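You operate a simulated robot arm through the tools that you are given. There is no shell and no other tool. Be economical: measure what you need, move in short steps, check, and stop when the job is done.

The job below is to be done with a simulated two-armed robot. You get a single attempt, and the scene is never put back.

JOB
Open the back flap of the big carton, take the parts tub that says "Clips" from the top of the parts stand and leave it in the big carton and shut the flap again. Then fetch the small canister with the orange band and set it on the grey cover. Then open the lower desk drawer, put the white tape roll in the inside of the lower desk drawer and shut the drawer again. Then put the grey drum filter on the black cover. Then fetch the orange module and set it on the top of the pump table. Then fetch the orange card and set it on top of the orange case. Keep to this order. Set down upright: small canister with the orange band, grey drum filter, orange module.

The check looks at the end state, three seconds after you hand in, the way a careful person would. Anything else that was tipped, shoved, dropped, spilled or broken makes it a failure. Lids that push on must go on centred and level and be pressed home; caps that screw on are set level and turned clockwise until they are tight.

ROBOT AND FRAMES
Two 7-joint arms with fingered hands on one trunk, on a base that drives. Base frame: it is fixed to the floor where the robot stands at the start and does not move with it; the origin is under the middle of the robot, x ahead of it, y to its left, z up. Units: cm, rad, N and s.
The left shoulder is at the start at [6, 12.6, 85.5], the right one opposite. With the tool pointing down near the work surface each hand reaches from about 10 to 52 cm from the robot's upright axis, wherever it stands, measured 20 degrees to its own side. Places, roughly: back flap of the big carton [70, 10, 50]; big carton inside [70, 0, 30]; black cover (15x15x2 cm) [290, -180, 90]; grey cover (15x15x2 cm) [-100, -390, 90]; grey drum filter (6x6x6 cm) [80, -380, 90]; inside of the lower desk drawer [280, -200, 30]; lower desk drawer [280, -200, 40]; orange card (6x10x4 cm) [-30, -370, 90]; orange case (16x15x3 cm) [60, -210, 90]; orange module [0, -375, 100]; parts tub [125, -225, 50]; small canister with the orange band [275, -350, 25]; top of the pump table [70, -370, 80]; white tape roll (5x5x3 cm) [360, -270, 130]. Payload 2.5 kg a hand.
Tool frame (each hand has its own): the origin (TCP) lies between the finger pads and is the grasp point; the fingertips stand 3 cm ahead of it; z points along the fingers, y is the line along which they close. Largest opening 10.4 cm; the body of the gripper starts 3.5 cm behind the TCP. The gripper is a hand of 5 fingers: y runs from the thumb to the fingers, the wrist lies at [-1.5, -10.4, -17.8] in the tool frame, and closing takes about 1.5 s.
Orientation is that of the tool frame in the base frame, as a unit quaternion [x, y, z, w]. With the fingers straight down and the wrist toward the robot, the tool's x, y and z point along [0, 1, 0], [1, 0, 0] and [0, 0, -1] of the base frame.

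CONTROLS
- The arms move only by the tool drive_tool. It takes "left_targets", "right_targets" or both (then of equal length, played together; a hand with none holds still); each is one flat list of numbers, 7 for each row, row after row: the shift along the base's x, y, z in cm, then the turn, a rotation vector about the base's x, y, z in rad, then the finger opening in cm, from 0 to 10.4. In form: [tx, ty, tz, wx, wy, wz, grip, tx, ty, tz, wx, wy, wz, grip, ...]. A call has 1 to 10 rows; each row is the pose to reach, as a shift and turn from the pose commanded when the call began. Each row takes 0.2 s and may step no farther than 5 cm and 0.15 rad from the row before; otherwise, or with a gripper value out of range, the whole call is refused. Where a pose cannot be reached the arm comes as near as it can. A force on the tool above 40 N (or 10 N above the force at the start of the call, whichever is more), or a blocked arm, ends the call early, and 0.2 s more pass. Each finger travels about 15.3 cm/s and halts on what it meets, pressing with about 28 N; the grip force reading is that of the motor and also rises with nothing between the fingers. The clock runs only during rows and for 0.2 s after the last one: add rows that repeat a pose to give the fingers time. It gives the time, the measured TCP pose, the force on the tool (base axes), the opening and the grip force at its end, in the units of the frame above (readings bear some noise), with the torque about the TCP (base axes, N m) and any sound that the robot's microphone picked up, and new pictures: "views" is both (left out), scene, wrist or none (wrist: the cameras of the hands that moved).
- Cameras (640 x 400 px; columns grow to the right, rows downward): "scene" is now at [13, 0.62, 106.23]; the picture's right is [0.20, -0.98, 0.00], its down [-0.61, -0.12, -0.78] and it looks along [0.77, 0.15, -0.62] (base axes); focal length 250 px, centre (320, 200). "left" rides on the left gripper at [-8, -7.8, -14.1] in its tool frame; the picture's right is [-0.78, -0.30, 0.56], its down [0.53, -0.78, 0.33] and it looks along [0.33, 0.56, 0.76] (tool axes); focal length 247 px, centre (320, 200). "right" rides on the right gripper at [8, -7.8, -14.1] in its tool frame; the picture's right is [-0.78, 0.30, -0.56], its down [-0.53, -0.78, 0.33] and it looks along [-0.33, 0.56, 0.76] (tool axes); focal length 247 px, centre (320, 200). There is no depth. A picture from a camera that has moved, and an enlarged one, comes with that camera's place and axes in the base frame and with its lens. The place of the scene camera against the robot may be out by one fixed shift of up to 1.8 cm in any direction.
- lift_body(by): slides the trunk up (or, below 0, down) by that many cm; the arms and the scene camera ride with it, the base frame stays. It gives what a move gives, with no picture.
- drive_base(legs): drives the robot by 1 to 6 legs, each [ahead, left, turn to the left] in cm, cm and rad, along the robot's own axes; the way and the turn of a leg run together, so that a leg with both is an arc; at most 150 cm and 3.142 rad a leg. The arms and the cameras ride along, it lands a little off, and it stops where it bumps. It gives what a move gives, and a new picture of the scene camera.
- preshape(shape, hand): the hand has 5 fingers and takes this shape, open, in about a second: jaw (thumb against the fingers, like two jaws); tri (thumb and two fingers); tip (a fingertip pinch); poke (one finger out to press); point (the index stretched); flat (the hand flat); cup (the hand cupped); fist (a fist). The gripper value then closes the fingers along that shape, each until it touches; the sizes above hold for jaw. It gives what a move gives, with no picture.
- aim_head(pan, tilt): turns the head with the scene camera to pan (to the left, within 1.501 rad either way) and tilt (down, from -0.506 to 1.204), counted from straight ahead of the robot. It gives what a move gives, and a new picture of the scene camera.
- enlarge(camera, box): a new picture of the part [left, top, right, bottom] of that camera's present view, enlarged. The clock stands still meanwhile.
- sign_off(): hands the job in; it is judged then, once.

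Work in short steps. Places have to be worked out from the pictures, the camera data and where the tool is seen: move nearer, look again, correct. Check each grasp and each placing, and mend what went wrong. You have 483 turns and 360 pictures in all, those below and enlarged ones among them. Open the grippers and draw the arms clear of the work before you hand the job in, unless the task says otherwise.

The tools are called as name(argument=value, ...) on one line, values as JSON. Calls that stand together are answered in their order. drive_tool: Moves the arms, as the interface text tells. Its arguments: {"type":"object","properties":{"left_targets":{"type":"array","items":{"type":"number"}},"right_targets":{"type":"array","items":{"type":"number"}},"views":{"type":"string","enum":["both","scene","wrist","none"]}},"required":[]} The other tools are called the same way: lift_body (by) slides the trunk up or down; preshape (shape, hand) gives the hand a shape; drive_base (legs) drives the base; aim_head (pan, tilt) turns the head that bears the scene camera; enlarge (camera, box) takes an enlarged picture of a part of a camera's view; sign_off () hands the job in.

At the start:

```text
t: 0.0
left_tcp_pos: [42.98, 31.43, 86.15]
left_tool_rot: [0.707, 0.707, 0.0, 0.0]
left_contact_force: [0.6, 0.0, 0.5]
left_ft_torque: [-0.01, -0.02, 0.04]
left_grip_width: 10.38
left_grasp_force: 0.2
left_shape: jaw
right_tcp_pos: [52.07, -0.84, 85.74]
right_tool_rot: [0.707, 0.707, 0.0, -0.001]
right_contact_force: [0.9, 0.1, -0.2]
right_ft_torque: [0.03, -0.02, 0.03]
right_grip_width: 10.37
right_grasp_force: 0.0
right_shape: jaw
trunk travel left (down, up): [-25.0, 69.0]
robot x, y, heading: [0.33, -0.2, 0.001]
head pan, tilt: [0.197, 0.672]
```

scene: 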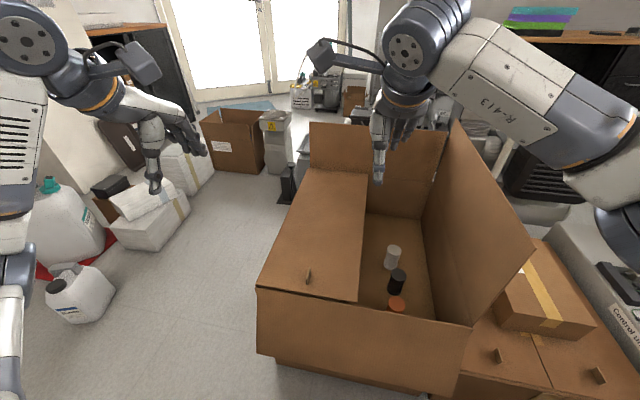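
right: 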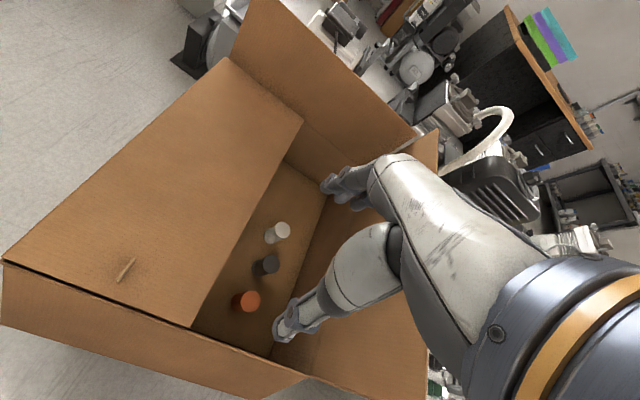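
left: 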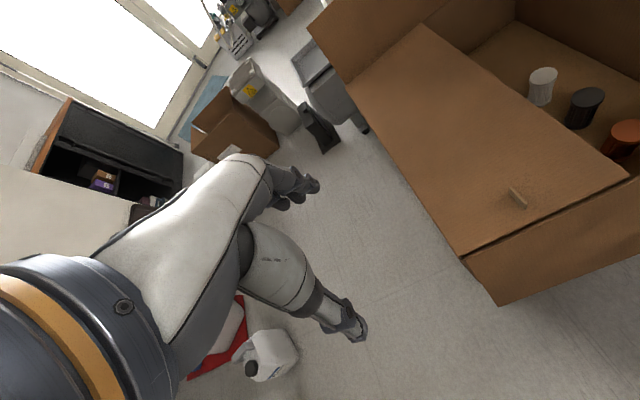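

The carton fills the foreground, with one flap lying over its left half and a small fin on it. I enlarge that part to understand its hinge and fin before moving.

enlarge(camera="scene", box=[240, 100, 560, 400])

enlarge(camera="right", box=[0, 0, 440, 400])

```text
1.33 times, centred on (400, 250) of scene
camera zoom: at [13.0, 0.62, 106.23], right [0.2, -0.98, 0.0], down [-0.61, -0.12, -0.78], along [0.77, 0.15, -0.62], focal length 334 px, centre (213, 133)
```

zoom: 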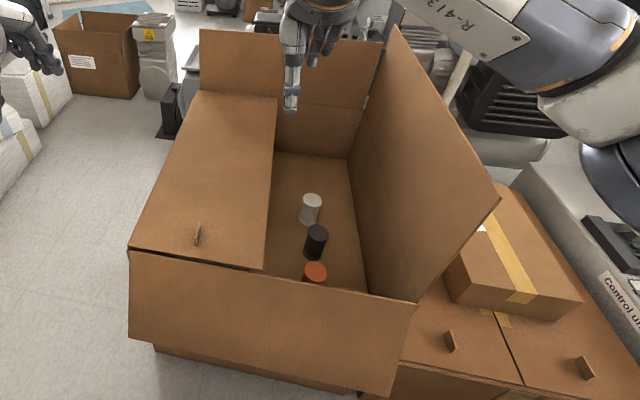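

```text
1.00 times, centred on (220, 200) of right (not enlarged: the box is as wide or as high as the picture)
camera zoom: at [44.31, 7.25, 100.06], right [0.3, -0.78, 0.56], down [-0.78, -0.53, -0.33], along [0.56, -0.33, -0.76], focal length 247 px, centre (420, 200)
```

zoom: 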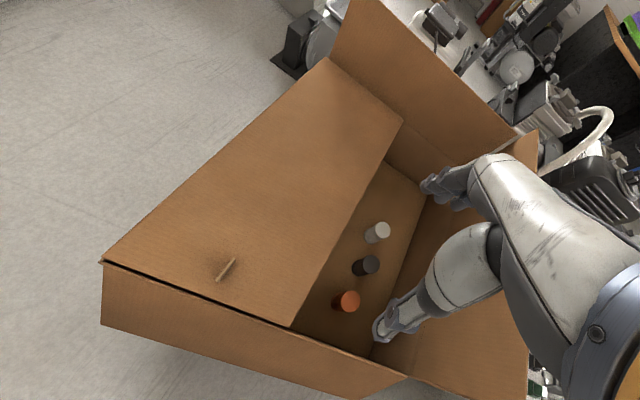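

The fin triangulates from both wrist cameras to about [48.1, 11.9, 52.2], running along x; the hinge should be the left edge (y≈23). I turn the left hand so it closes along y and bring it near, with the right hand drawn aside.

drive_tool(left_targets=[0.5, -1.6, -1.6, 0, 0, -0.15, 10, 1, -3.2, -3.2, 0, 0, -0.3, 9, 1.5, -4.8, -4.8, 0, 0, -0.45, 8, 2, -6.4, -6.4, 0, 0, -0.6, 7, 2.5, -8, -8, 0, 0, -0.75, 6, 3, -9.6, -9.6, 0, 0, -0.9, 6, 3.5, -11.2, -11.2, 0, 0, -1.05, 6, 4, -12.8, -12.8, 0, 0, -1.2, 6, 4.5, -14.4, -14.4, 0, 0, -1.35, 6, 5, -16, -16, 0, 0, -1.5, 6], right_targets=[-1, -1, 1, 0, 0, 0, 10.4, -2, -2, 2, 0, 0, 0, 10.4, -3, -3, 3, 0, 0, 0, 10.4, -4, -4, 4, 0, 0, 0, 10.4, -5, -5, 5, 0, 0, 0, 10.4, -6, -6, 6, 0, 0, 0, 10.4, -7, -7, 7, 0, 0, 0, 10.4, -8, -8, 8, 0, 0, 0, 10.4, -9, -9, 9, 0, 0, 0, 10.4, -10, -10, 10, 0, 0, 0, 10.4], views="both")

```text
t: 2.2
left_tcp_pos: [47.73, 15.34, 69.94]
left_tool_rot: [0.999, 0.034, 0.0, 0.0]
left_contact_force: [0.1, -0.1, 0.5]
left_ft_torque: [-0.01, 0.0, 0.01]
left_grip_width: 6.07
left_grasp_force: 0.1
left_shape: jaw
right_tcp_pos: [42.01, -10.8, 95.85]
right_tool_rot: [0.707, 0.707, 0.0, 0.0]
right_contact_force: [0.1, -0.5, 0.2]
right_ft_torque: [0.02, 0.02, 0.03]
right_grip_width: 10.37
right_grasp_force: 0.1
right_shape: jaw
trunk travel left (down, up): [-25.0, 69.0]
robot x, y, heading: [0.29, -0.1, 0.0]
head pan, tilt: [0.197, 0.672]
camera scene: at [13.0, 0.63, 106.23], right [0.2, -0.98, 0.0], down [-0.61, -0.12, -0.78], along [0.77, 0.15, -0.62], focal length 250 px, centre (320, 200)
camera right: at [34.27, -2.81, 110.03], right [0.3, -0.78, 0.56], down [-0.78, -0.54, -0.33], along [0.56, -0.33, -0.76], focal length 247 px, centre (320, 200)
camera left: at [39.09, 22.62, 84.2], right [-0.79, 0.24, -0.56], down [0.48, 0.81, -0.33], along [0.37, -0.53, -0.76], focal length 247 px, centre (320, 200)
```

scene: 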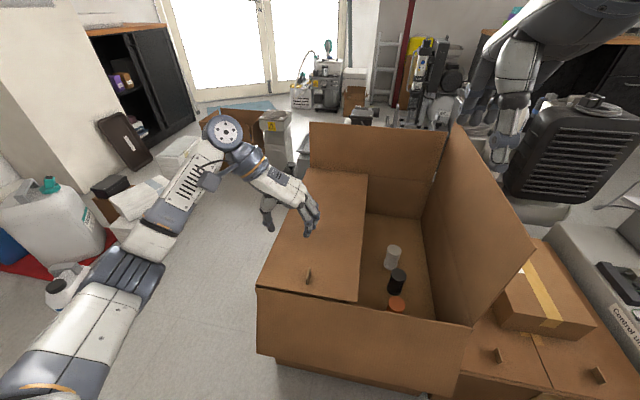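
right: 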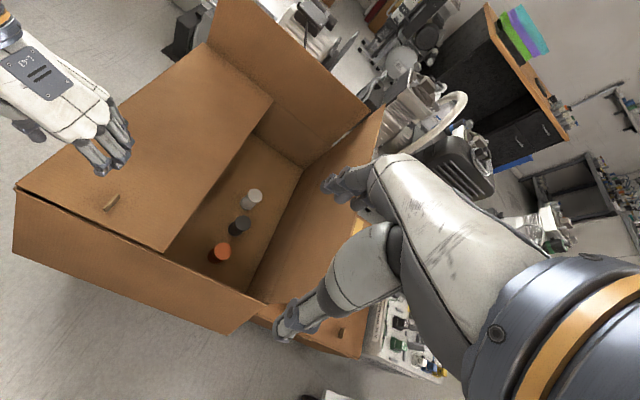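
left: 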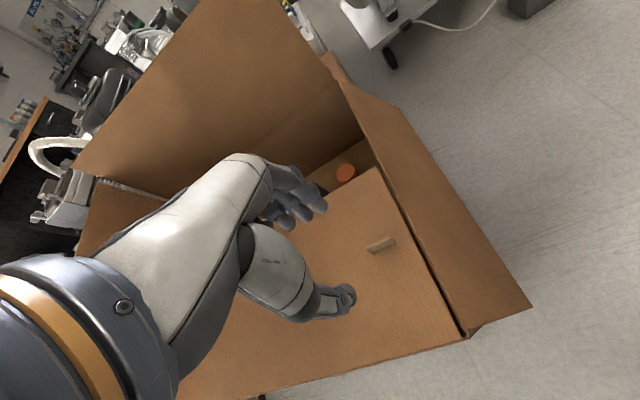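

Fin confirmed at about [47.7, 11.9, 52.5]. I finish the turn and descend over it.

drive_tool(left_targets=[0, -1.7, -4, 0, 0, -0.07, 5, 0, -3.4, -8, 0, 0, -0.07, 4, 0, -3.4, -11, 0, 0, -0.07, 4, 0, -3.4, -13, 0, 0, -0.07, 4, 0, -3.4, -14.5, 0, 0, -0.07, 4], views="wrist")

```text
t: 3.4
left_tcp_pos: [47.99, 11.73, 55.54]
left_tool_rot: [1.0, 0.0, 0.0, 0.0]
left_contact_force: [0.9, 0.5, -0.3]
left_ft_torque: [0.02, 0.03, -0.03]
left_grip_width: 4.02
left_grasp_force: 0.1
left_shape: jaw
right_tcp_pos: [42.08, -10.83, 95.71]
right_tool_rot: [0.707, 0.707, -0.001, 0.0]
right_contact_force: [-1.1, -0.7, 0.2]
right_ft_torque: [0.03, 0.01, 0.0]
right_grip_width: 10.35
right_grasp_force: 0.1
right_shape: jaw
trunk travel left (down, up): [-25.0, 69.0]
robot x, y, heading: [-0.2, 0.08, 0.001]
head pan, tilt: [0.197, 0.672]
camera left: at [39.79, 19.58, 69.66], right [-0.78, 0.3, -0.56], down [0.53, 0.78, -0.33], along [0.34, -0.56, -0.76], focal length 247 px, centre (320, 200)
```

left: 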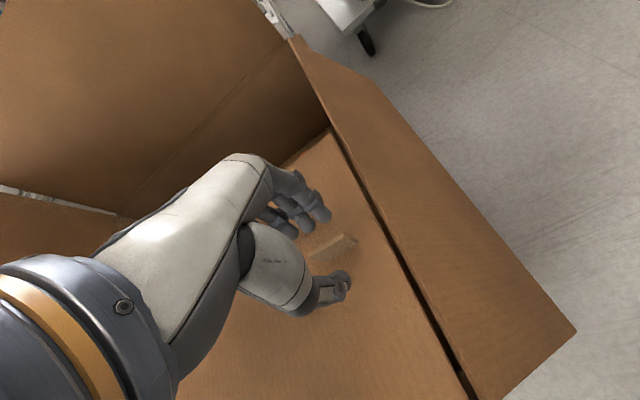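

The fin lies between thumb and fingers. I lower 1.2 cm and close.

drive_tool(left_targets=[0, 0, -0.7, 0, 0, 0, 4, 0, 0, -1.2, 0, 0, 0, 2, 0, 0, -1.2, 0, 0, 0, 0, 0, 0, -1.2, 0, 0, 0, 0, 0, 0, -1.2, 0, 0, 0, 0], views="wrist")

```text
t: 4.6
left_tcp_pos: [47.96, 11.91, 54.32]
left_tool_rot: [1.0, 0.0, 0.001, -0.001]
left_contact_force: [1.4, 1.5, -0.1]
left_ft_torque: [0.01, -0.01, 0.01]
left_grip_width: 0.02
left_grasp_force: 28.0
left_shape: jaw
right_tcp_pos: [42.1, -10.84, 95.82]
right_tool_rot: [0.707, 0.707, 0.0, -0.001]
right_contact_force: [0.3, -0.1, -1.1]
right_ft_torque: [-0.02, 0.0, -0.02]
right_grip_width: 10.39
right_grasp_force: 0.0
right_shape: jaw
trunk travel left (down, up): [-25.0, 69.0]
robot x, y, heading: [-0.41, 0.18, 0.004]
head pan, tilt: [0.197, 0.672]
camera left: at [39.77, 19.64, 68.48], right [-0.78, 0.3, -0.56], down [0.53, 0.78, -0.33], along [0.33, -0.55, -0.76], focal length 247 px, centre (320, 200)
```

left: 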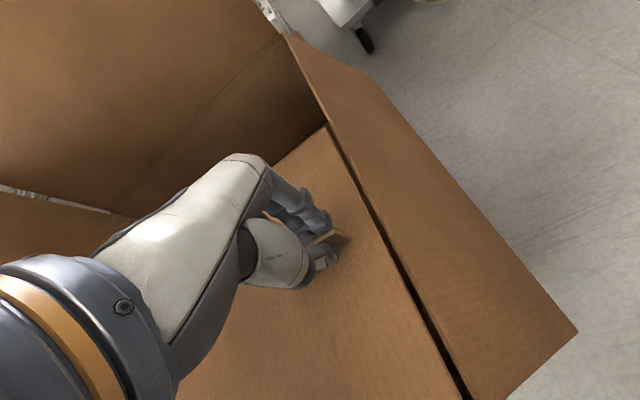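

Width reads 0.02, so the fin is likely not caught; I open, go down further, and close again.

drive_tool(left_targets=[0, 0, 0, 0, 0, 0, 2, 0, 0, -0.5, 0, 0, 0, 3, 0, 0, -1.1, 0, 0, 0, 3, 0, 0, -1.7, 0, 0, 0, 3], views="wrist")

enlarge(camera="left", box=[240, 170, 400, 300])

```text
t: 5.5
left_tcp_pos: [48.35, 11.77, 53.75]
left_tool_rot: [1.0, 0.001, 0.008, 0.006]
left_contact_force: [-0.5, 5.3, 8.6]
left_ft_torque: [0.02, 0.09, -0.01]
left_grip_width: 1.57
left_grasp_force: 25.9
left_shape: jaw
right_tcp_pos: [42.07, -10.82, 95.86]
right_tool_rot: [0.707, 0.707, 0.0, -0.001]
right_contact_force: [0.9, 0.3, -0.7]
right_ft_torque: [0.02, -0.01, -0.02]
right_grip_width: 10.39
right_grasp_force: 0.0
right_shape: jaw
trunk travel left (down, up): [-25.0, 69.0]
robot x, y, heading: [-0.24, 0.09, -0.005]
head pan, tilt: [0.197, 0.672]
stopped in row 4 (left hand): the force on the tool passed its limit at 45 N (the readings are from after the stop); the commanded pose is now the measured one
camera left: at [39.95, 19.73, 67.73], right [-0.77, 0.29, -0.57], down [0.54, 0.78, -0.33], along [0.35, -0.56, -0.75], focal length 247 px, centre (320, 200)
```

left: 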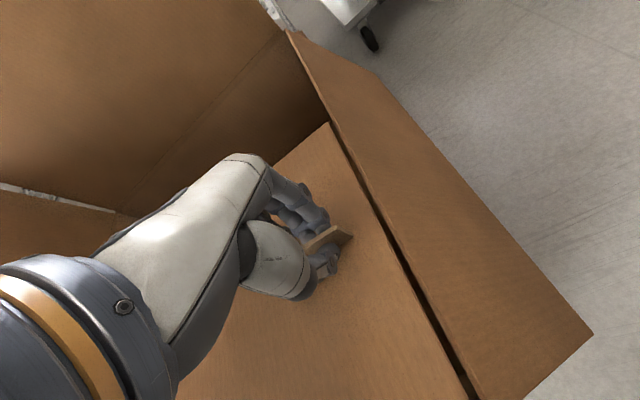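

```text
3.08 times, centred on (320, 235) of left
camera zoom: at [39.95, 19.73, 67.73], right [-0.77, 0.29, -0.57], down [0.54, 0.78, -0.33], along [0.35, -0.56, -0.75], focal length 760 px, centre (320, 92)
```

zoom: 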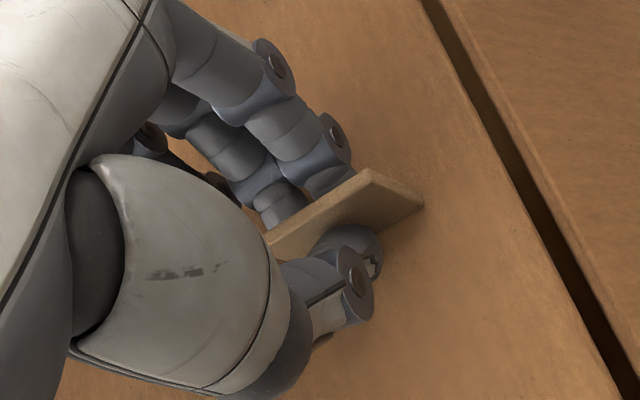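

The fingers straddle the fin and the tips touch the flap. I close here.

drive_tool(left_targets=[0, 0, 0.1, 0, 0, 0, 0, 0, 0, 0.1, 0, 0, 0, 0, 0, 0, 0.1, 0, 0, 0, 0, 0, 0, 0.1, 0, 0, 0, 0], views="none")

enlarge(camera="left", box=[240, 170, 400, 300])

```text
t: 6.5
left_tcp_pos: [48.41, 11.79, 53.92]
left_tool_rot: [1.0, 0.002, 0.007, 0.005]
left_contact_force: [7.1, 11.4, 8.2]
left_ft_torque: [0.18, -0.11, 0.03]
left_grip_width: 1.47
left_grasp_force: 28.3
left_shape: jaw
right_tcp_pos: [42.04, -10.87, 95.73]
right_tool_rot: [0.707, 0.707, 0.001, 0.0]
right_contact_force: [-0.2, -0.3, -0.6]
right_ft_torque: [0.03, 0.0, -0.05]
right_grip_width: 10.38
right_grasp_force: 0.0
right_shape: jaw
trunk travel left (down, up): [-25.0, 69.0]
robot x, y, heading: [0.06, -0.05, -0.002]
head pan, tilt: [0.197, 0.672]
```

```text
3.08 times, centred on (320, 235) of left
camera zoom: at [39.88, 19.66, 67.76], right [-0.77, 0.29, -0.57], down [0.54, 0.77, -0.33], along [0.35, -0.56, -0.75], focal length 760 px, centre (320, 92)
```

zoom: 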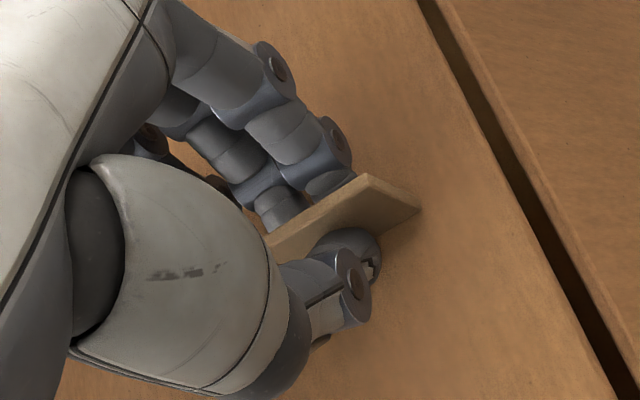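

Gripped at 1.47 cm. I follow the hinge arc (hinge at y≈23.4, z≈50.5) to about 0.45 rad.

drive_tool(left_targets=[0, 0.28, 0.86, -0.075, 0, 0, 0, 0, 0.64, 1.69, -0.15, 0, 0, 0, 0, 1.06, 2.5, -0.225, 0, 0, 0, 0, 1.52, 3.28, -0.3, 0, 0, 0, 0, 2.05, 4.02, -0.375, 0, 0, 0, 0, 2.63, 4.71, -0.45, 0, 0, 0], views="scene")

```text
t: 7.9
left_tcp_pos: [48.34, 14.23, 58.5]
left_tool_rot: [0.973, 0.001, 0.005, 0.23]
left_contact_force: [3.0, -1.8, -1.2]
left_ft_torque: [-0.02, -0.03, 0.01]
left_grip_width: 1.31
left_grasp_force: 28.4
left_shape: jaw
right_tcp_pos: [42.06, -10.88, 95.67]
right_tool_rot: [0.708, 0.706, 0.0, -0.001]
right_contact_force: [0.2, 0.0, 0.5]
right_ft_torque: [0.0, -0.04, -0.01]
right_grip_width: 10.37
right_grasp_force: 0.0
right_shape: jaw
trunk travel left (down, up): [-25.0, 69.0]
robot x, y, heading: [-0.14, -0.32, 0.0]
head pan, tilt: [0.197, 0.672]
camera scene: at [13.01, 0.61, 106.23], right [0.2, -0.98, 0.0], down [-0.61, -0.12, -0.78], along [0.77, 0.15, -0.62], focal length 250 px, centre (320, 200)
```

scene: 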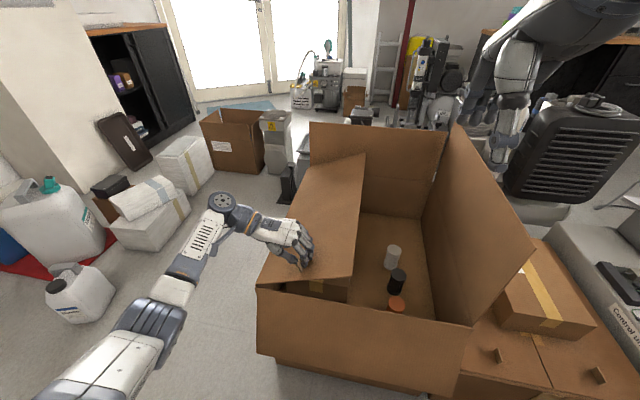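

The flap swings freely with low force. I continue the arc to 1.65 rad.

drive_tool(left_targets=[0, 1.32, 1.25, -0.15, 0, 0, 0, 0, 2.8, 2.28, -0.3, 0, 0, 0, 0, 4.42, 3.09, -0.45, 0, 0, 0, 0, 6.15, 3.64, -0.6, 0, 0, 0, 0, 7.93, 3.93, -0.75, 0, 0, 0, 0, 9.75, 3.95, -0.9, 0, 0, 0, 0, 11.54, 3.7, -1.05, 0, 0, 0, 0, 13.28, 3.19, -1.2, 0, 0, 0], views="scene")

```text
t: 9.7
left_tcp_pos: [33.99, 24.91, 64.29]
left_tool_rot: [0.715, 0.016, 0.006, 0.699]
left_contact_force: [-0.1, 0.3, -0.1]
left_ft_torque: [0.03, 0.0, 0.01]
left_grip_width: 1.15
left_grasp_force: 28.1
left_shape: jaw
left hand out of reach, approached as far as the arm can: row 4, 5, 6, 7, 8
right_tcp_pos: [42.03, -10.81, 95.82]
right_tool_rot: [0.708, 0.707, 0.0, 0.001]
right_contact_force: [0.3, 0.5, -0.1]
right_ft_torque: [0.04, 0.05, -0.01]
right_grip_width: 10.35
right_grasp_force: 0.1
right_shape: jaw
trunk travel left (down, up): [-25.0, 69.0]
robot x, y, heading: [-0.02, 0.18, -0.003]
head pan, tilt: [0.197, 0.672]
camera scene: at [12.99, 0.61, 106.25], right [0.2, -0.98, 0.0], down [-0.61, -0.12, -0.78], along [0.77, 0.15, -0.62], focal length 250 px, centre (320, 200)
```

scene: 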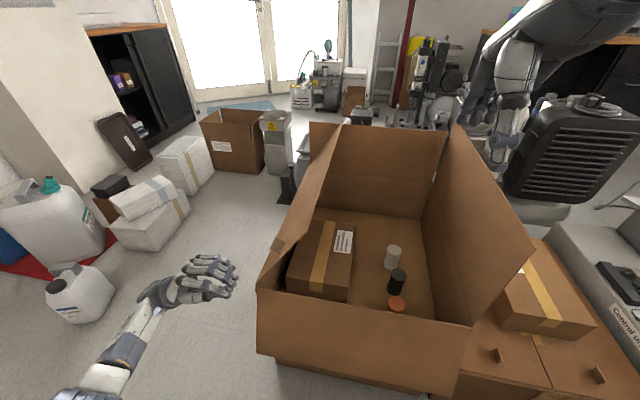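

The fin slipped out, but the flap stands open near vertical. I bring the left hand back up to a compact carrying pose and recheck the flap.

drive_tool(left_targets=[-1, 1, 2.5, 0.15, 0, 0, 3, -2, 2, 5, 0.3, 0, 0, 3, -3, 3, 7.5, 0.45, 0, 0, 3, -4, 3, 10, 0.6, 0, 0, 3, -4, 3, 12.5, 0.75, 0, 0, 3, -4, 3, 15, 0.9, 0, 0, 3, -4, 3, 17.5, 1.05, 0, 0, 3, -4, 3, 20, 1.2, 0, 0, 3, -4, 3, 22, 1.35, 0, 0, 3, -4, 3, 24, 1.5, 0, 0, 3], right_targets=[-1.2, -1, 0, 0, 0, 0, 8, -2.4, -2, 0, 0, 0, 0, 6, -3.6, -3, 0, 0, 0, 0, 5, -4.8, -4, 0, 0, 0, 0, 5, -6, -5, 0, 0, 0, 0, 5, -7.2, -6, 0, 0, 0, 0, 5, -8.4, -7, 0, 0, 0, 0, 5, -9.6, -8, 0, 0, 0, 0, 5, -10.8, -9, 0, 0, 0, 0, 5, -12, -10, 0, 0, 0, 0, 5], views="scene")

aim_head(pan=-0.9, tilt=0.5)

aim_head(pan=-1.5, tilt=0.6)

```text
t: 11.9
left_tcp_pos: [30.53, 28.37, 88.26]
left_tool_rot: [1.0, 0.009, 0.017, 0.021]
left_contact_force: [-0.1, -0.7, 0.1]
left_ft_torque: [0.02, 0.0, -0.01]
left_grip_width: 2.97
left_grasp_force: 0.0
left_shape: jaw
right_tcp_pos: [30.0, -20.96, 95.88]
right_tool_rot: [0.707, 0.707, 0.001, 0.0]
right_contact_force: [-0.5, -0.2, 0.1]
right_ft_torque: [0.0, -0.01, 0.01]
right_grip_width: 5.04
right_grasp_force: 0.1
right_shape: jaw
trunk travel left (down, up): [-25.0, 69.0]
robot x, y, heading: [-0.06, -0.25, -0.001]
head pan, tilt: [0.197, 0.672]
camera scene: at [12.97, 0.62, 106.23], right [0.2, -0.98, 0.0], down [-0.61, -0.12, -0.78], along [0.77, 0.15, -0.62], focal length 250 px, centre (320, 200)
```

scene: 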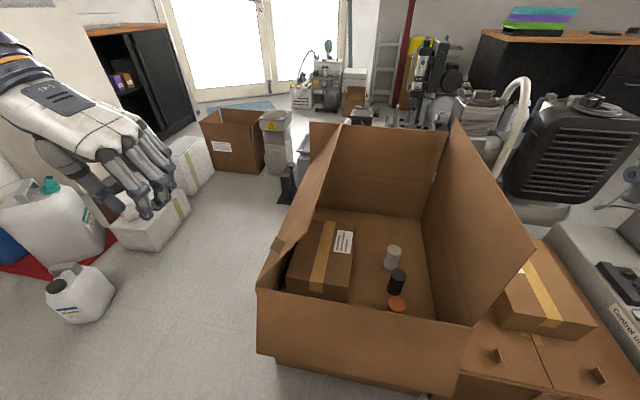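

```text
t: 13.3
left_tcp_pos: [30.7, 28.45, 88.23]
left_tool_rot: [1.0, 0.008, 0.017, 0.023]
left_contact_force: [0.5, -0.4, 0.3]
left_ft_torque: [-0.03, 0.03, 0.01]
left_grip_width: 2.97
left_grasp_force: 0.0
left_shape: jaw
right_tcp_pos: [30.13, -20.86, 95.79]
right_tool_rot: [0.707, 0.707, -0.001, 0.0]
right_contact_force: [1.3, 0.3, 0.3]
right_ft_torque: [0.01, 0.03, -0.03]
right_grip_width: 5.05
right_grasp_force: 0.1
right_shape: jaw
trunk travel left (down, up): [-25.0, 69.0]
robot x, y, heading: [-0.24, 0.16, 0.004]
head pan, tilt: [-0.901, 0.499]
camera scene: at [10.22, -8.18, 107.77], right [-0.78, -0.62, 0.0], down [-0.3, 0.38, -0.88], along [0.55, -0.69, -0.48], focal length 250 px, centre (320, 200)
```

scene: 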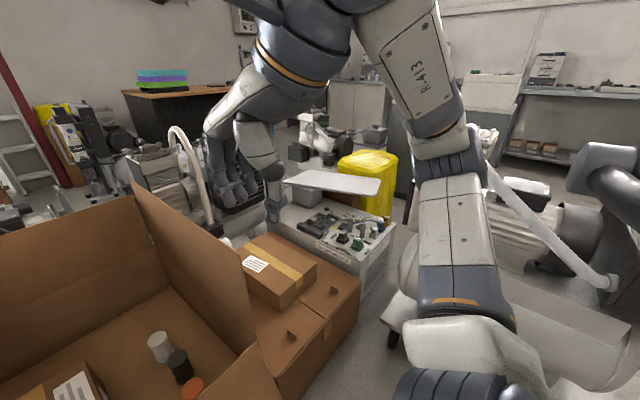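

```text
t: 14.3
left_tcp_pos: [30.56, 28.53, 88.29]
left_tool_rot: [1.0, 0.009, 0.017, 0.024]
left_contact_force: [-0.6, 1.2, -0.3]
left_ft_torque: [-0.02, 0.03, -0.03]
left_grip_width: 3.0
left_grasp_force: 0.0
left_shape: jaw
right_tcp_pos: [30.06, -20.93, 95.92]
right_tool_rot: [0.707, 0.707, 0.0, 0.0]
right_contact_force: [-0.1, 0.0, -0.1]
right_ft_torque: [0.02, -0.03, 0.01]
right_grip_width: 5.07
right_grasp_force: 0.1
right_shape: jaw
trunk travel left (down, up): [-25.0, 69.0]
robot x, y, heading: [-0.15, 0.08, -0.001]
head pan, tilt: [-1.499, 0.6]
camera scene: at [5.2, -9.87, 106.86], right [-1.0, -0.07, 0.0], down [-0.04, 0.56, -0.83], along [0.06, -0.82, -0.56], focal length 250 px, centre (320, 200)
```

scene: 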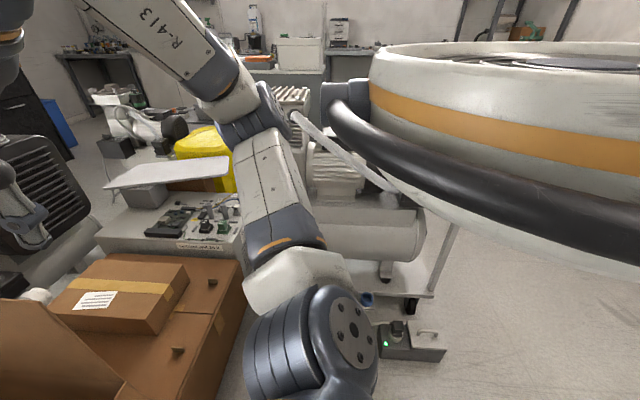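

The flap stays open. I raise the trunk for an overview of the room to plan driving, with the arms well above the clutter.

lift_body(by=60)

drive_base(legs=[[-15, 0, 0], [0, 0, -0.9]])

aim_head(pan=0, tilt=0.6)

aim_head(pan=-0.7, tilt=0.7)

```text
refused: 60 is not a number from -40 to 40
```

```text
t: 17.9
left_tcp_pos: [26.07, -5.98, 88.36]
left_tool_rot: [0.905, -0.425, 0.005, 0.027]
left_contact_force: [0.0, 0.0, -0.3]
left_ft_torque: [0.02, 0.02, 0.0]
left_grip_width: 2.99
left_grasp_force: 0.0
left_shape: jaw
right_tcp_pos: [-12.78, -36.52, 95.78]
right_tool_rot: [0.943, 0.332, -0.001, 0.0]
right_contact_force: [-0.3, 0.2, 0.5]
right_ft_torque: [0.02, -0.02, 0.01]
right_grip_width: 5.04
right_grasp_force: 0.1
right_shape: jaw
trunk travel left (down, up): [-25.0, 69.0]
robot x, y, heading: [-14.71, -0.16, -0.894]
head pan, tilt: [-1.499, 0.6]
camera scene: at [-18.61, -10.18, 106.86], right [-0.68, 0.73, 0.0], down [0.41, 0.38, -0.83], along [-0.6, -0.56, -0.56], focal length 250 px, centre (320, 200)
```

scene: 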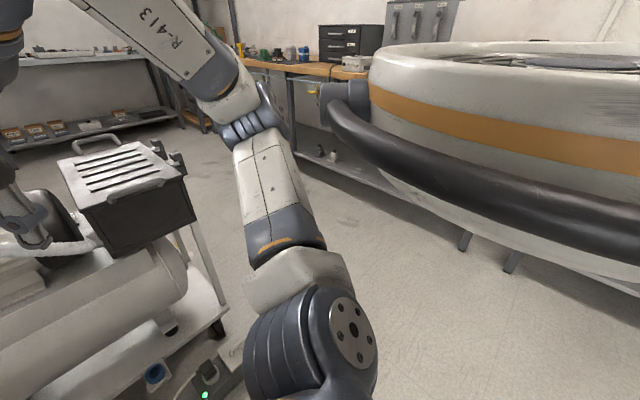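

```text
t: 19.6
left_tcp_pos: [26.17, -5.93, 88.38]
left_tool_rot: [0.905, -0.424, 0.005, 0.028]
left_contact_force: [0.4, 0.2, -0.1]
left_ft_torque: [0.02, 0.0, 0.03]
left_grip_width: 2.96
left_grasp_force: 0.0
left_shape: jaw
right_tcp_pos: [-12.72, -36.55, 95.79]
right_tool_rot: [0.943, 0.332, 0.0, 0.0]
right_contact_force: [-0.7, -0.2, -0.2]
right_ft_torque: [-0.02, -0.01, 0.02]
right_grip_width: 5.03
right_grasp_force: 0.0
right_shape: jaw
trunk travel left (down, up): [-25.0, 69.0]
robot x, y, heading: [-15.33, 0.02, -0.894]
head pan, tilt: [0.0, 0.6]
camera scene: at [-6.6, -11.05, 106.86], right [-0.78, -0.63, 0.0], down [-0.35, 0.44, -0.83], along [0.52, -0.64, -0.56], focal length 250 px, centre (320, 200)
```

scene: 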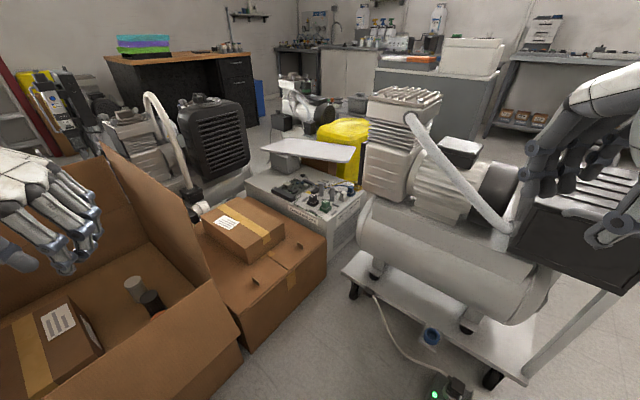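

```text
t: 20.6
left_tcp_pos: [26.07, -6.06, 88.3]
left_tool_rot: [0.905, -0.424, 0.005, 0.028]
left_contact_force: [0.2, 0.9, 0.2]
left_ft_torque: [0.0, 0.05, -0.04]
left_grip_width: 2.99
left_grasp_force: 0.1
left_shape: jaw
right_tcp_pos: [-12.68, -36.51, 95.82]
right_tool_rot: [0.943, 0.332, 0.0, 0.0]
right_contact_force: [0.0, -0.7, 0.0]
right_ft_torque: [-0.02, 0.0, 0.02]
right_grip_width: 5.06
right_grasp_force: 0.0
right_shape: jaw
trunk travel left (down, up): [-25.0, 69.0]
robot x, y, heading: [-15.28, -0.11, -0.893]
head pan, tilt: [-0.7, 0.7]
camera scene: at [-12.32, -12.65, 106.0], right [-1.0, 0.02, 0.0], down [0.01, 0.64, -0.77], along [-0.02, -0.76, -0.64], focal length 250 px, centre (320, 200)
```

scene: 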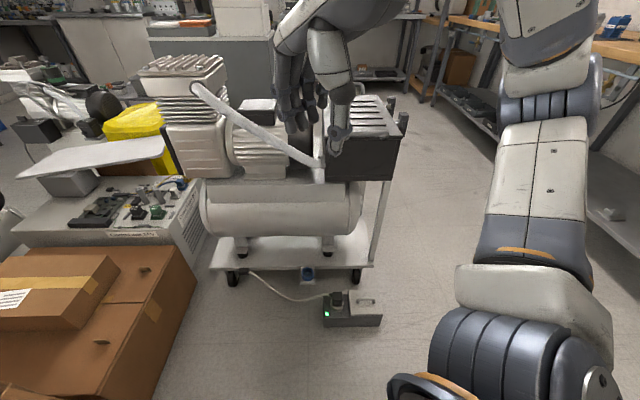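

The room is crowded; I lift in two steps and look round from higher.

lift_body(by=40)

lift_body(by=28)

aim_head(pan=-0.3, tilt=0.7)

aim_head(pan=0.5, tilt=0.6)

aim_head(pan=-1.1, tilt=0.6)

```text
t: 24.4
left_tcp_pos: [26.11, -6.06, 128.26]
left_tool_rot: [0.905, -0.425, 0.006, 0.028]
left_contact_force: [0.1, 0.5, 0.9]
left_ft_torque: [0.06, 0.0, -0.02]
left_grip_width: 2.99
left_grasp_force: 0.0
left_shape: jaw
right_tcp_pos: [-12.59, -36.51, 135.78]
right_tool_rot: [0.943, 0.332, 0.0, 0.0]
right_contact_force: [0.8, 0.8, 0.7]
right_ft_torque: [0.01, 0.0, -0.04]
right_grip_width: 5.03
right_grasp_force: 0.1
right_shape: jaw
trunk travel left (down, up): [-65.0, 29.0]
robot x, y, heading: [-15.35, -0.07, -0.897]
head pan, tilt: [-0.7, 0.7]
```

```text
t: 27.3
left_tcp_pos: [26.21, -5.97, 156.31]
left_tool_rot: [0.905, -0.424, 0.005, 0.028]
left_contact_force: [0.4, 0.2, 0.2]
left_ft_torque: [-0.02, 0.01, 0.02]
left_grip_width: 2.97
left_grasp_force: 0.0
left_shape: jaw
right_tcp_pos: [-12.69, -36.54, 163.88]
right_tool_rot: [0.943, 0.333, 0.0, 0.0]
right_contact_force: [0.2, 0.7, -0.5]
right_ft_torque: [0.0, 0.01, -0.02]
right_grip_width: 5.06
right_grasp_force: 0.1
right_shape: jaw
trunk travel left (down, up): [-93.0, 1.0]
robot x, y, heading: [-15.29, -0.18, -0.895]
head pan, tilt: [-0.7, 0.7]
```

```text
t: 28.1
left_tcp_pos: [25.99, -5.92, 156.26]
left_tool_rot: [0.905, -0.425, 0.005, 0.028]
left_contact_force: [0.1, 0.0, 0.4]
left_ft_torque: [0.01, 0.02, 0.0]
left_grip_width: 2.95
left_grasp_force: 0.0
left_shape: jaw
right_tcp_pos: [-12.77, -36.57, 163.72]
right_tool_rot: [0.943, 0.332, -0.001, -0.001]
right_contact_force: [-0.4, 0.6, -0.1]
right_ft_torque: [0.03, -0.01, -0.03]
right_grip_width: 5.04
right_grasp_force: 0.0
right_shape: jaw
trunk travel left (down, up): [-93.0, 1.0]
robot x, y, heading: [-15.49, -0.14, -0.894]
head pan, tilt: [-0.3, 0.7]
camera scene: at [-9.02, -12.06, 174.0], right [-0.93, -0.37, 0.0], down [-0.24, 0.6, -0.76], along [0.28, -0.71, -0.64], focal length 250 px, centre (320, 200)
```

scene: 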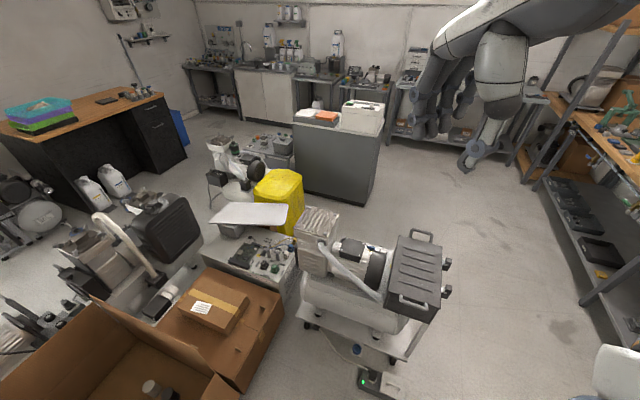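

```text
t: 29.3
left_tcp_pos: [26.14, -6.02, 156.31]
left_tool_rot: [0.905, -0.425, 0.006, 0.028]
left_contact_force: [-0.7, 0.4, 0.0]
left_ft_torque: [-0.01, 0.0, -0.02]
left_grip_width: 2.97
left_grasp_force: 0.0
left_shape: jaw
right_tcp_pos: [-12.65, -36.51, 163.7]
right_tool_rot: [0.943, 0.333, 0.0, 0.0]
right_contact_force: [-0.4, 0.5, 0.2]
right_ft_torque: [0.03, 0.0, 0.01]
right_grip_width: 5.03
right_grasp_force: 0.0
right_shape: jaw
trunk travel left (down, up): [-93.0, 1.0]
robot x, y, heading: [-15.12, -0.09, -0.895]
head pan, tilt: [0.499, 0.6]
camera scene: at [-3.98, -7.57, 174.86], right [-0.38, -0.92, 0.0], down [-0.52, 0.22, -0.83], along [0.76, -0.32, -0.57], focal length 250 px, centre (320, 200)
```

scene: 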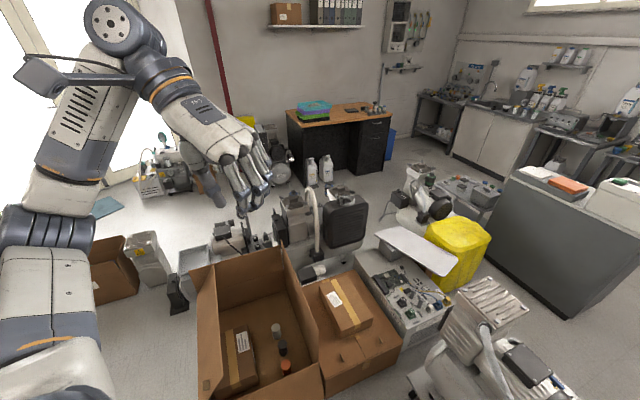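

```text
t: 30.9
left_tcp_pos: [26.14, -5.94, 156.24]
left_tool_rot: [0.905, -0.424, 0.006, 0.029]
left_contact_force: [-0.3, -0.1, -0.4]
left_ft_torque: [0.0, 0.02, -0.02]
left_grip_width: 2.98
left_grasp_force: 0.1
left_shape: jaw
right_tcp_pos: [-12.74, -36.53, 163.86]
right_tool_rot: [0.943, 0.333, 0.0, 0.0]
right_contact_force: [-0.4, -0.2, -0.4]
right_ft_torque: [0.0, 0.01, 0.0]
right_grip_width: 5.04
right_grasp_force: 0.0
right_shape: jaw
trunk travel left (down, up): [-93.0, 1.0]
robot x, y, heading: [-15.02, -0.08, -0.896]
head pan, tilt: [-1.1, 0.6]
camera scene: at [-15.75, -12.23, 174.86], right [-0.91, 0.41, 0.0], down [0.23, 0.52, -0.83], along [-0.34, -0.75, -0.56], focal length 250 px, centre (320, 200)
```

scene: 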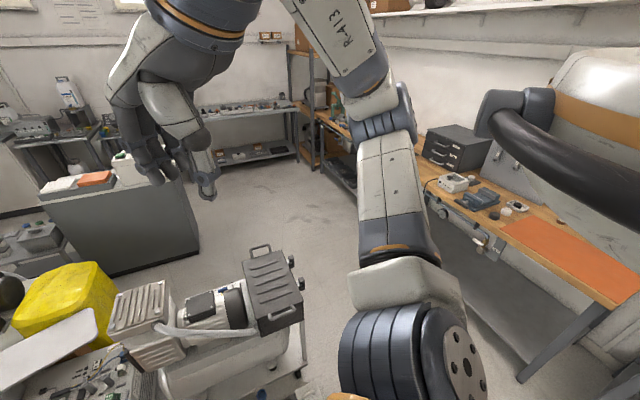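

From the overview: the compressor cart fills x −45..30, y −80..−150; the grey cabinet x 20..90, y −213..; there's a clear aisle at x≈−95 and a back aisle around y −300. I drive out to x≈−95 and down to y≈−200, then look.

drive_base(legs=[[-34.5, -74.9, 0], [0, 0, -0.676], [120, 0, 0], [70, 0, 0]])

aim_head(pan=0.0, tilt=0.6)

aim_head(pan=0.9, tilt=0.6)

```text
t: 46.2
left_tcp_pos: [-65.93, -241.08, 156.35]
left_tool_rot: [0.713, -0.7, -0.004, 0.028]
left_contact_force: [0.3, -0.2, 0.3]
left_ft_torque: [-0.04, 0.0, 0.0]
left_grip_width: 2.97
left_grasp_force: 0.0
left_shape: jaw
right_tcp_pos: [-115.28, -240.46, 163.91]
right_tool_rot: [1.0, 0.001, 0.0, 0.001]
right_contact_force: [0.3, -1.4, 0.3]
right_ft_torque: [-0.06, 0.02, 0.03]
right_grip_width: 5.03
right_grasp_force: 0.0
right_shape: jaw
trunk travel left (down, up): [-93.0, 1.0]
robot x, y, heading: [-94.32, -209.98, -1.57]
head pan, tilt: [-1.1, 0.6]
camera scene: at [-101.72, -219.52, 174.86], right [-0.46, 0.89, 0.0], down [0.5, 0.26, -0.83], along [-0.73, -0.38, -0.56], focal length 250 px, centre (320, 200)
```

scene: 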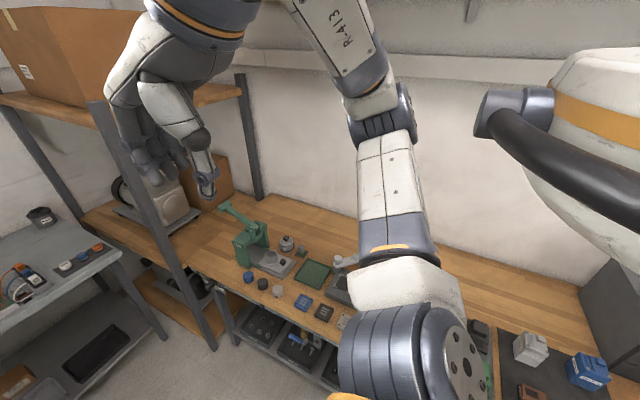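

```text
t: 47.6
left_tcp_pos: [-65.81, -240.91, 156.28]
left_tool_rot: [0.714, -0.7, -0.004, 0.028]
left_contact_force: [0.1, 0.1, 0.3]
left_ft_torque: [-0.01, -0.01, -0.01]
left_grip_width: 2.98
left_grasp_force: 0.0
left_shape: jaw
right_tcp_pos: [-115.29, -240.61, 163.75]
right_tool_rot: [1.0, 0.001, 0.0, 0.001]
right_contact_force: [0.1, 0.3, 0.2]
right_ft_torque: [0.0, 0.01, 0.0]
right_grip_width: 5.03
right_grasp_force: 0.0
right_shape: jaw
trunk travel left (down, up): [-93.0, 1.0]
robot x, y, heading: [-94.53, -210.22, -1.568]
head pan, tilt: [0.0, 0.6]
camera scene: at [-93.84, -224.37, 174.86], right [-1.0, 0.0, 0.0], down [0.0, 0.56, -0.83], along [0.0, -0.83, -0.56], focal length 250 px, centre (320, 200)
```

scene: 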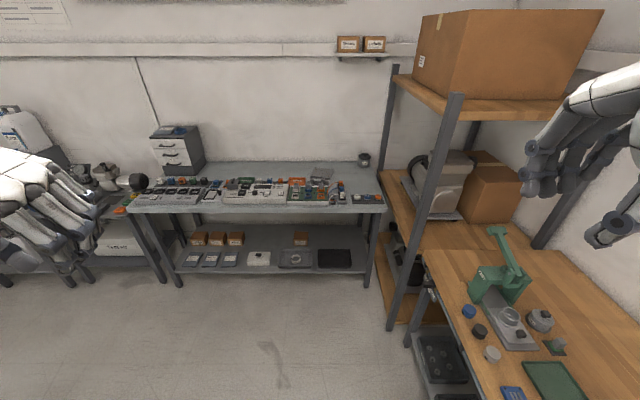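

```text
t: 48.8
left_tcp_pos: [-65.93, -241.08, 156.25]
left_tool_rot: [0.714, -0.7, -0.004, 0.028]
left_contact_force: [-0.1, -0.1, 0.7]
left_ft_torque: [-0.04, 0.03, -0.01]
left_grip_width: 3.0
left_grasp_force: 0.1
left_shape: jaw
right_tcp_pos: [-115.36, -240.58, 163.85]
right_tool_rot: [1.0, 0.001, 0.0, 0.0]
right_contact_force: [-0.4, 0.0, 0.3]
right_ft_torque: [-0.03, 0.01, 0.01]
right_grip_width: 5.02
right_grasp_force: 0.1
right_shape: jaw
trunk travel left (down, up): [-93.0, 1.0]
robot x, y, heading: [-94.61, -210.66, -1.571]
head pan, tilt: [0.901, 0.6]
camera scene: at [-86.92, -221.01, 174.86], right [-0.62, -0.78, 0.0], down [-0.44, 0.35, -0.83], along [0.65, -0.51, -0.56], focal length 250 px, centre (320, 200)
```

scene: 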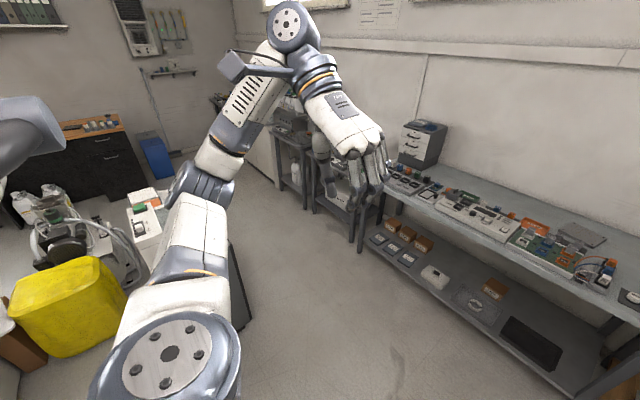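

The back bench's front edge is at y≈−355, so the aisle y −250..−350 is clear. I drive along y≈−298 to x≈60 and look.

drive_base(legs=[[87, 0, 0], [0, 0, 1.571], [130, 0, 0]])

aim_head(pan=0.4, tilt=0.6)

```text
t: 63.4
left_tcp_pos: [68.83, -273.52, 156.27]
left_tool_rot: [1.0, -0.003, 0.017, 0.023]
left_contact_force: [0.0, -0.2, 0.6]
left_ft_torque: [0.03, 0.02, -0.01]
left_grip_width: 2.95
left_grasp_force: 0.1
left_shape: jaw
right_tcp_pos: [67.16, -322.77, 163.85]
right_tool_rot: [0.715, 0.7, 0.0, 0.0]
right_contact_force: [-0.5, -0.1, -0.9]
right_ft_torque: [0.0, 0.0, 0.04]
right_grip_width: 5.05
right_grasp_force: 0.1
right_shape: jaw
trunk travel left (down, up): [-93.0, 1.0]
robot x, y, heading: [37.69, -300.87, -0.022]
head pan, tilt: [0.901, 0.6]
camera scene: at [47.8, -295.63, 174.86], right [0.77, -0.64, 0.0], down [-0.36, -0.44, -0.83], along [0.53, 0.64, -0.56], focal length 250 px, centre (320, 200)
```

scene: 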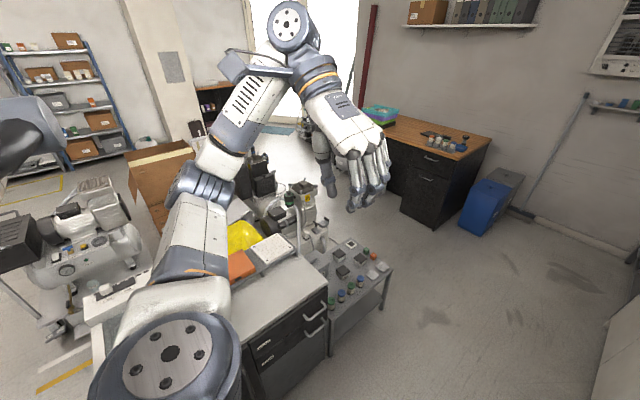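

```text
t: 64.3
left_tcp_pos: [68.81, -273.49, 156.31]
left_tool_rot: [1.0, -0.002, 0.018, 0.022]
left_contact_force: [-1.0, -0.2, -0.6]
left_ft_torque: [0.0, 0.02, 0.01]
left_grip_width: 2.99
left_grasp_force: 0.1
left_shape: jaw
right_tcp_pos: [67.18, -322.83, 163.74]
right_tool_rot: [0.715, 0.7, 0.001, 0.0]
right_contact_force: [0.9, 0.5, -0.2]
right_ft_torque: [0.0, -0.01, 0.02]
right_grip_width: 5.05
right_grasp_force: 0.0
right_shape: jaw
trunk travel left (down, up): [-93.0, 1.0]
robot x, y, heading: [37.45, -301.74, -0.025]
head pan, tilt: [0.4, 0.6]
camera scene: at [50.38, -299.16, 174.86], right [0.37, -0.93, 0.0], down [-0.52, -0.21, -0.83], along [0.77, 0.31, -0.56], focal length 250 px, centre (320, 200)
```

scene: 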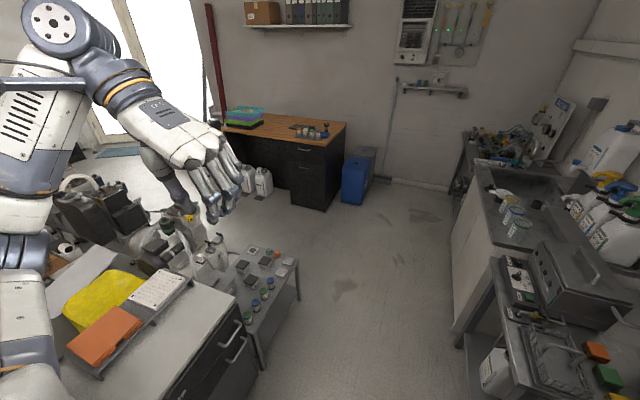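

The parts stand (low grey table at the cabinet's far end) is in view; I enlarge it.

enlarge(camera="scene", box=[190, 225, 320, 325])

drive_base(legs=[[85, 0, 0.02], [0, 0, 1.3]])

aim_head(pan=0.2, tilt=0.95)

```text
4.00 times, centred on (255, 275) of scene
camera zoom: at [50.38, -299.16, 174.86], right [0.37, -0.93, 0.0], down [-0.52, -0.21, -0.83], along [0.77, 0.31, -0.56], focal length 1000 px, centre (580, -100)
```

zoom: 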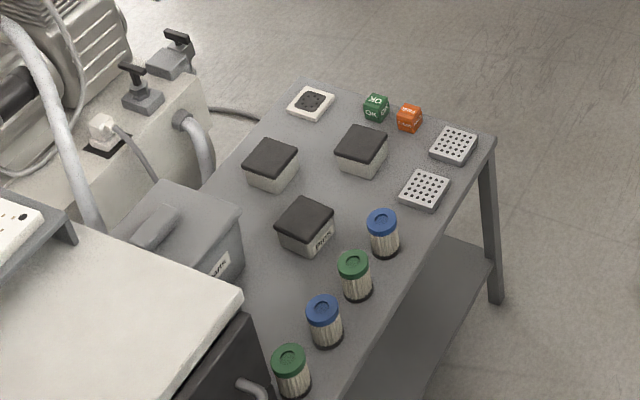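

```text
t: 72.1
left_tcp_pos: [105.19, -264.73, 156.34]
left_tool_rot: [0.797, 0.604, 0.027, 0.008]
left_contact_force: [0.1, 0.8, 1.0]
left_ft_torque: [0.01, 0.01, -0.03]
left_grip_width: 2.99
left_grasp_force: 0.1
left_shape: jaw
right_tcp_pos: [152.08, -279.47, 163.84]
right_tool_rot: [0.145, 0.989, -0.001, 0.0]
right_contact_force: [0.5, 0.6, -0.5]
right_ft_torque: [0.03, 0.03, -0.03]
right_grip_width: 5.01
right_grasp_force: 0.1
right_shape: jaw
trunk travel left (down, up): [-93.0, 1.0]
robot x, y, heading: [123.61, -302.62, 1.282]
head pan, tilt: [0.4, 0.6]
camera scene: at [124.27, -290.66, 174.86], right [0.99, 0.11, 0.0], down [0.06, -0.56, -0.83], along [-0.09, 0.82, -0.56], focal length 250 px, centre (320, 200)
```

scene: 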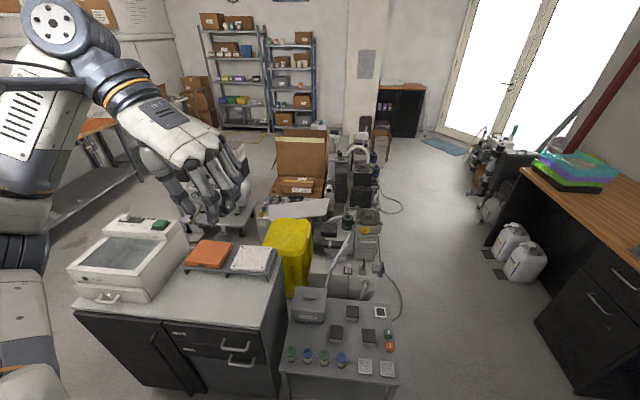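

```text
t: 72.9
left_tcp_pos: [105.06, -264.72, 156.42]
left_tool_rot: [0.798, 0.602, 0.027, 0.009]
left_contact_force: [-0.5, -0.3, 0.6]
left_ft_torque: [0.0, -0.02, -0.01]
left_grip_width: 2.97
left_grasp_force: 0.0
left_shape: jaw
right_tcp_pos: [152.18, -279.42, 163.77]
right_tool_rot: [0.145, 0.989, 0.0, 0.0]
right_contact_force: [-0.5, -0.2, 0.4]
right_ft_torque: [0.0, -0.01, -0.02]
right_grip_width: 5.05
right_grasp_force: 0.1
right_shape: jaw
trunk travel left (down, up): [-93.0, 1.0]
robot x, y, heading: [123.66, -302.35, 1.279]
head pan, tilt: [0.201, 0.949]
camera scene: at [125.88, -292.2, 172.02], right [1.0, -0.09, 0.0], down [-0.07, -0.81, -0.58], along [0.05, 0.58, -0.81], focal length 250 px, centre (320, 200)
```

scene: 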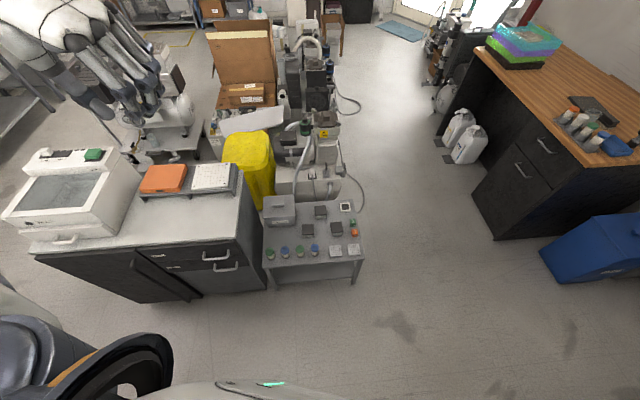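

Now the stand top is visible from the aisle side; I enlarge to read labels.

enlarge(camera="scene", box=[255, 190, 370, 270])

```text
5.00 times, centred on (312, 230) of scene
camera zoom: at [125.88, -292.2, 172.02], right [1.0, -0.09, 0.0], down [-0.07, -0.81, -0.58], along [0.05, 0.58, -0.81], focal length 1250 px, centre (358, 50)
```

zoom: 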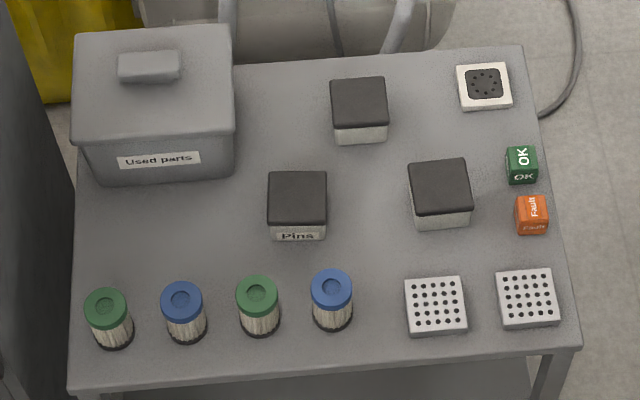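

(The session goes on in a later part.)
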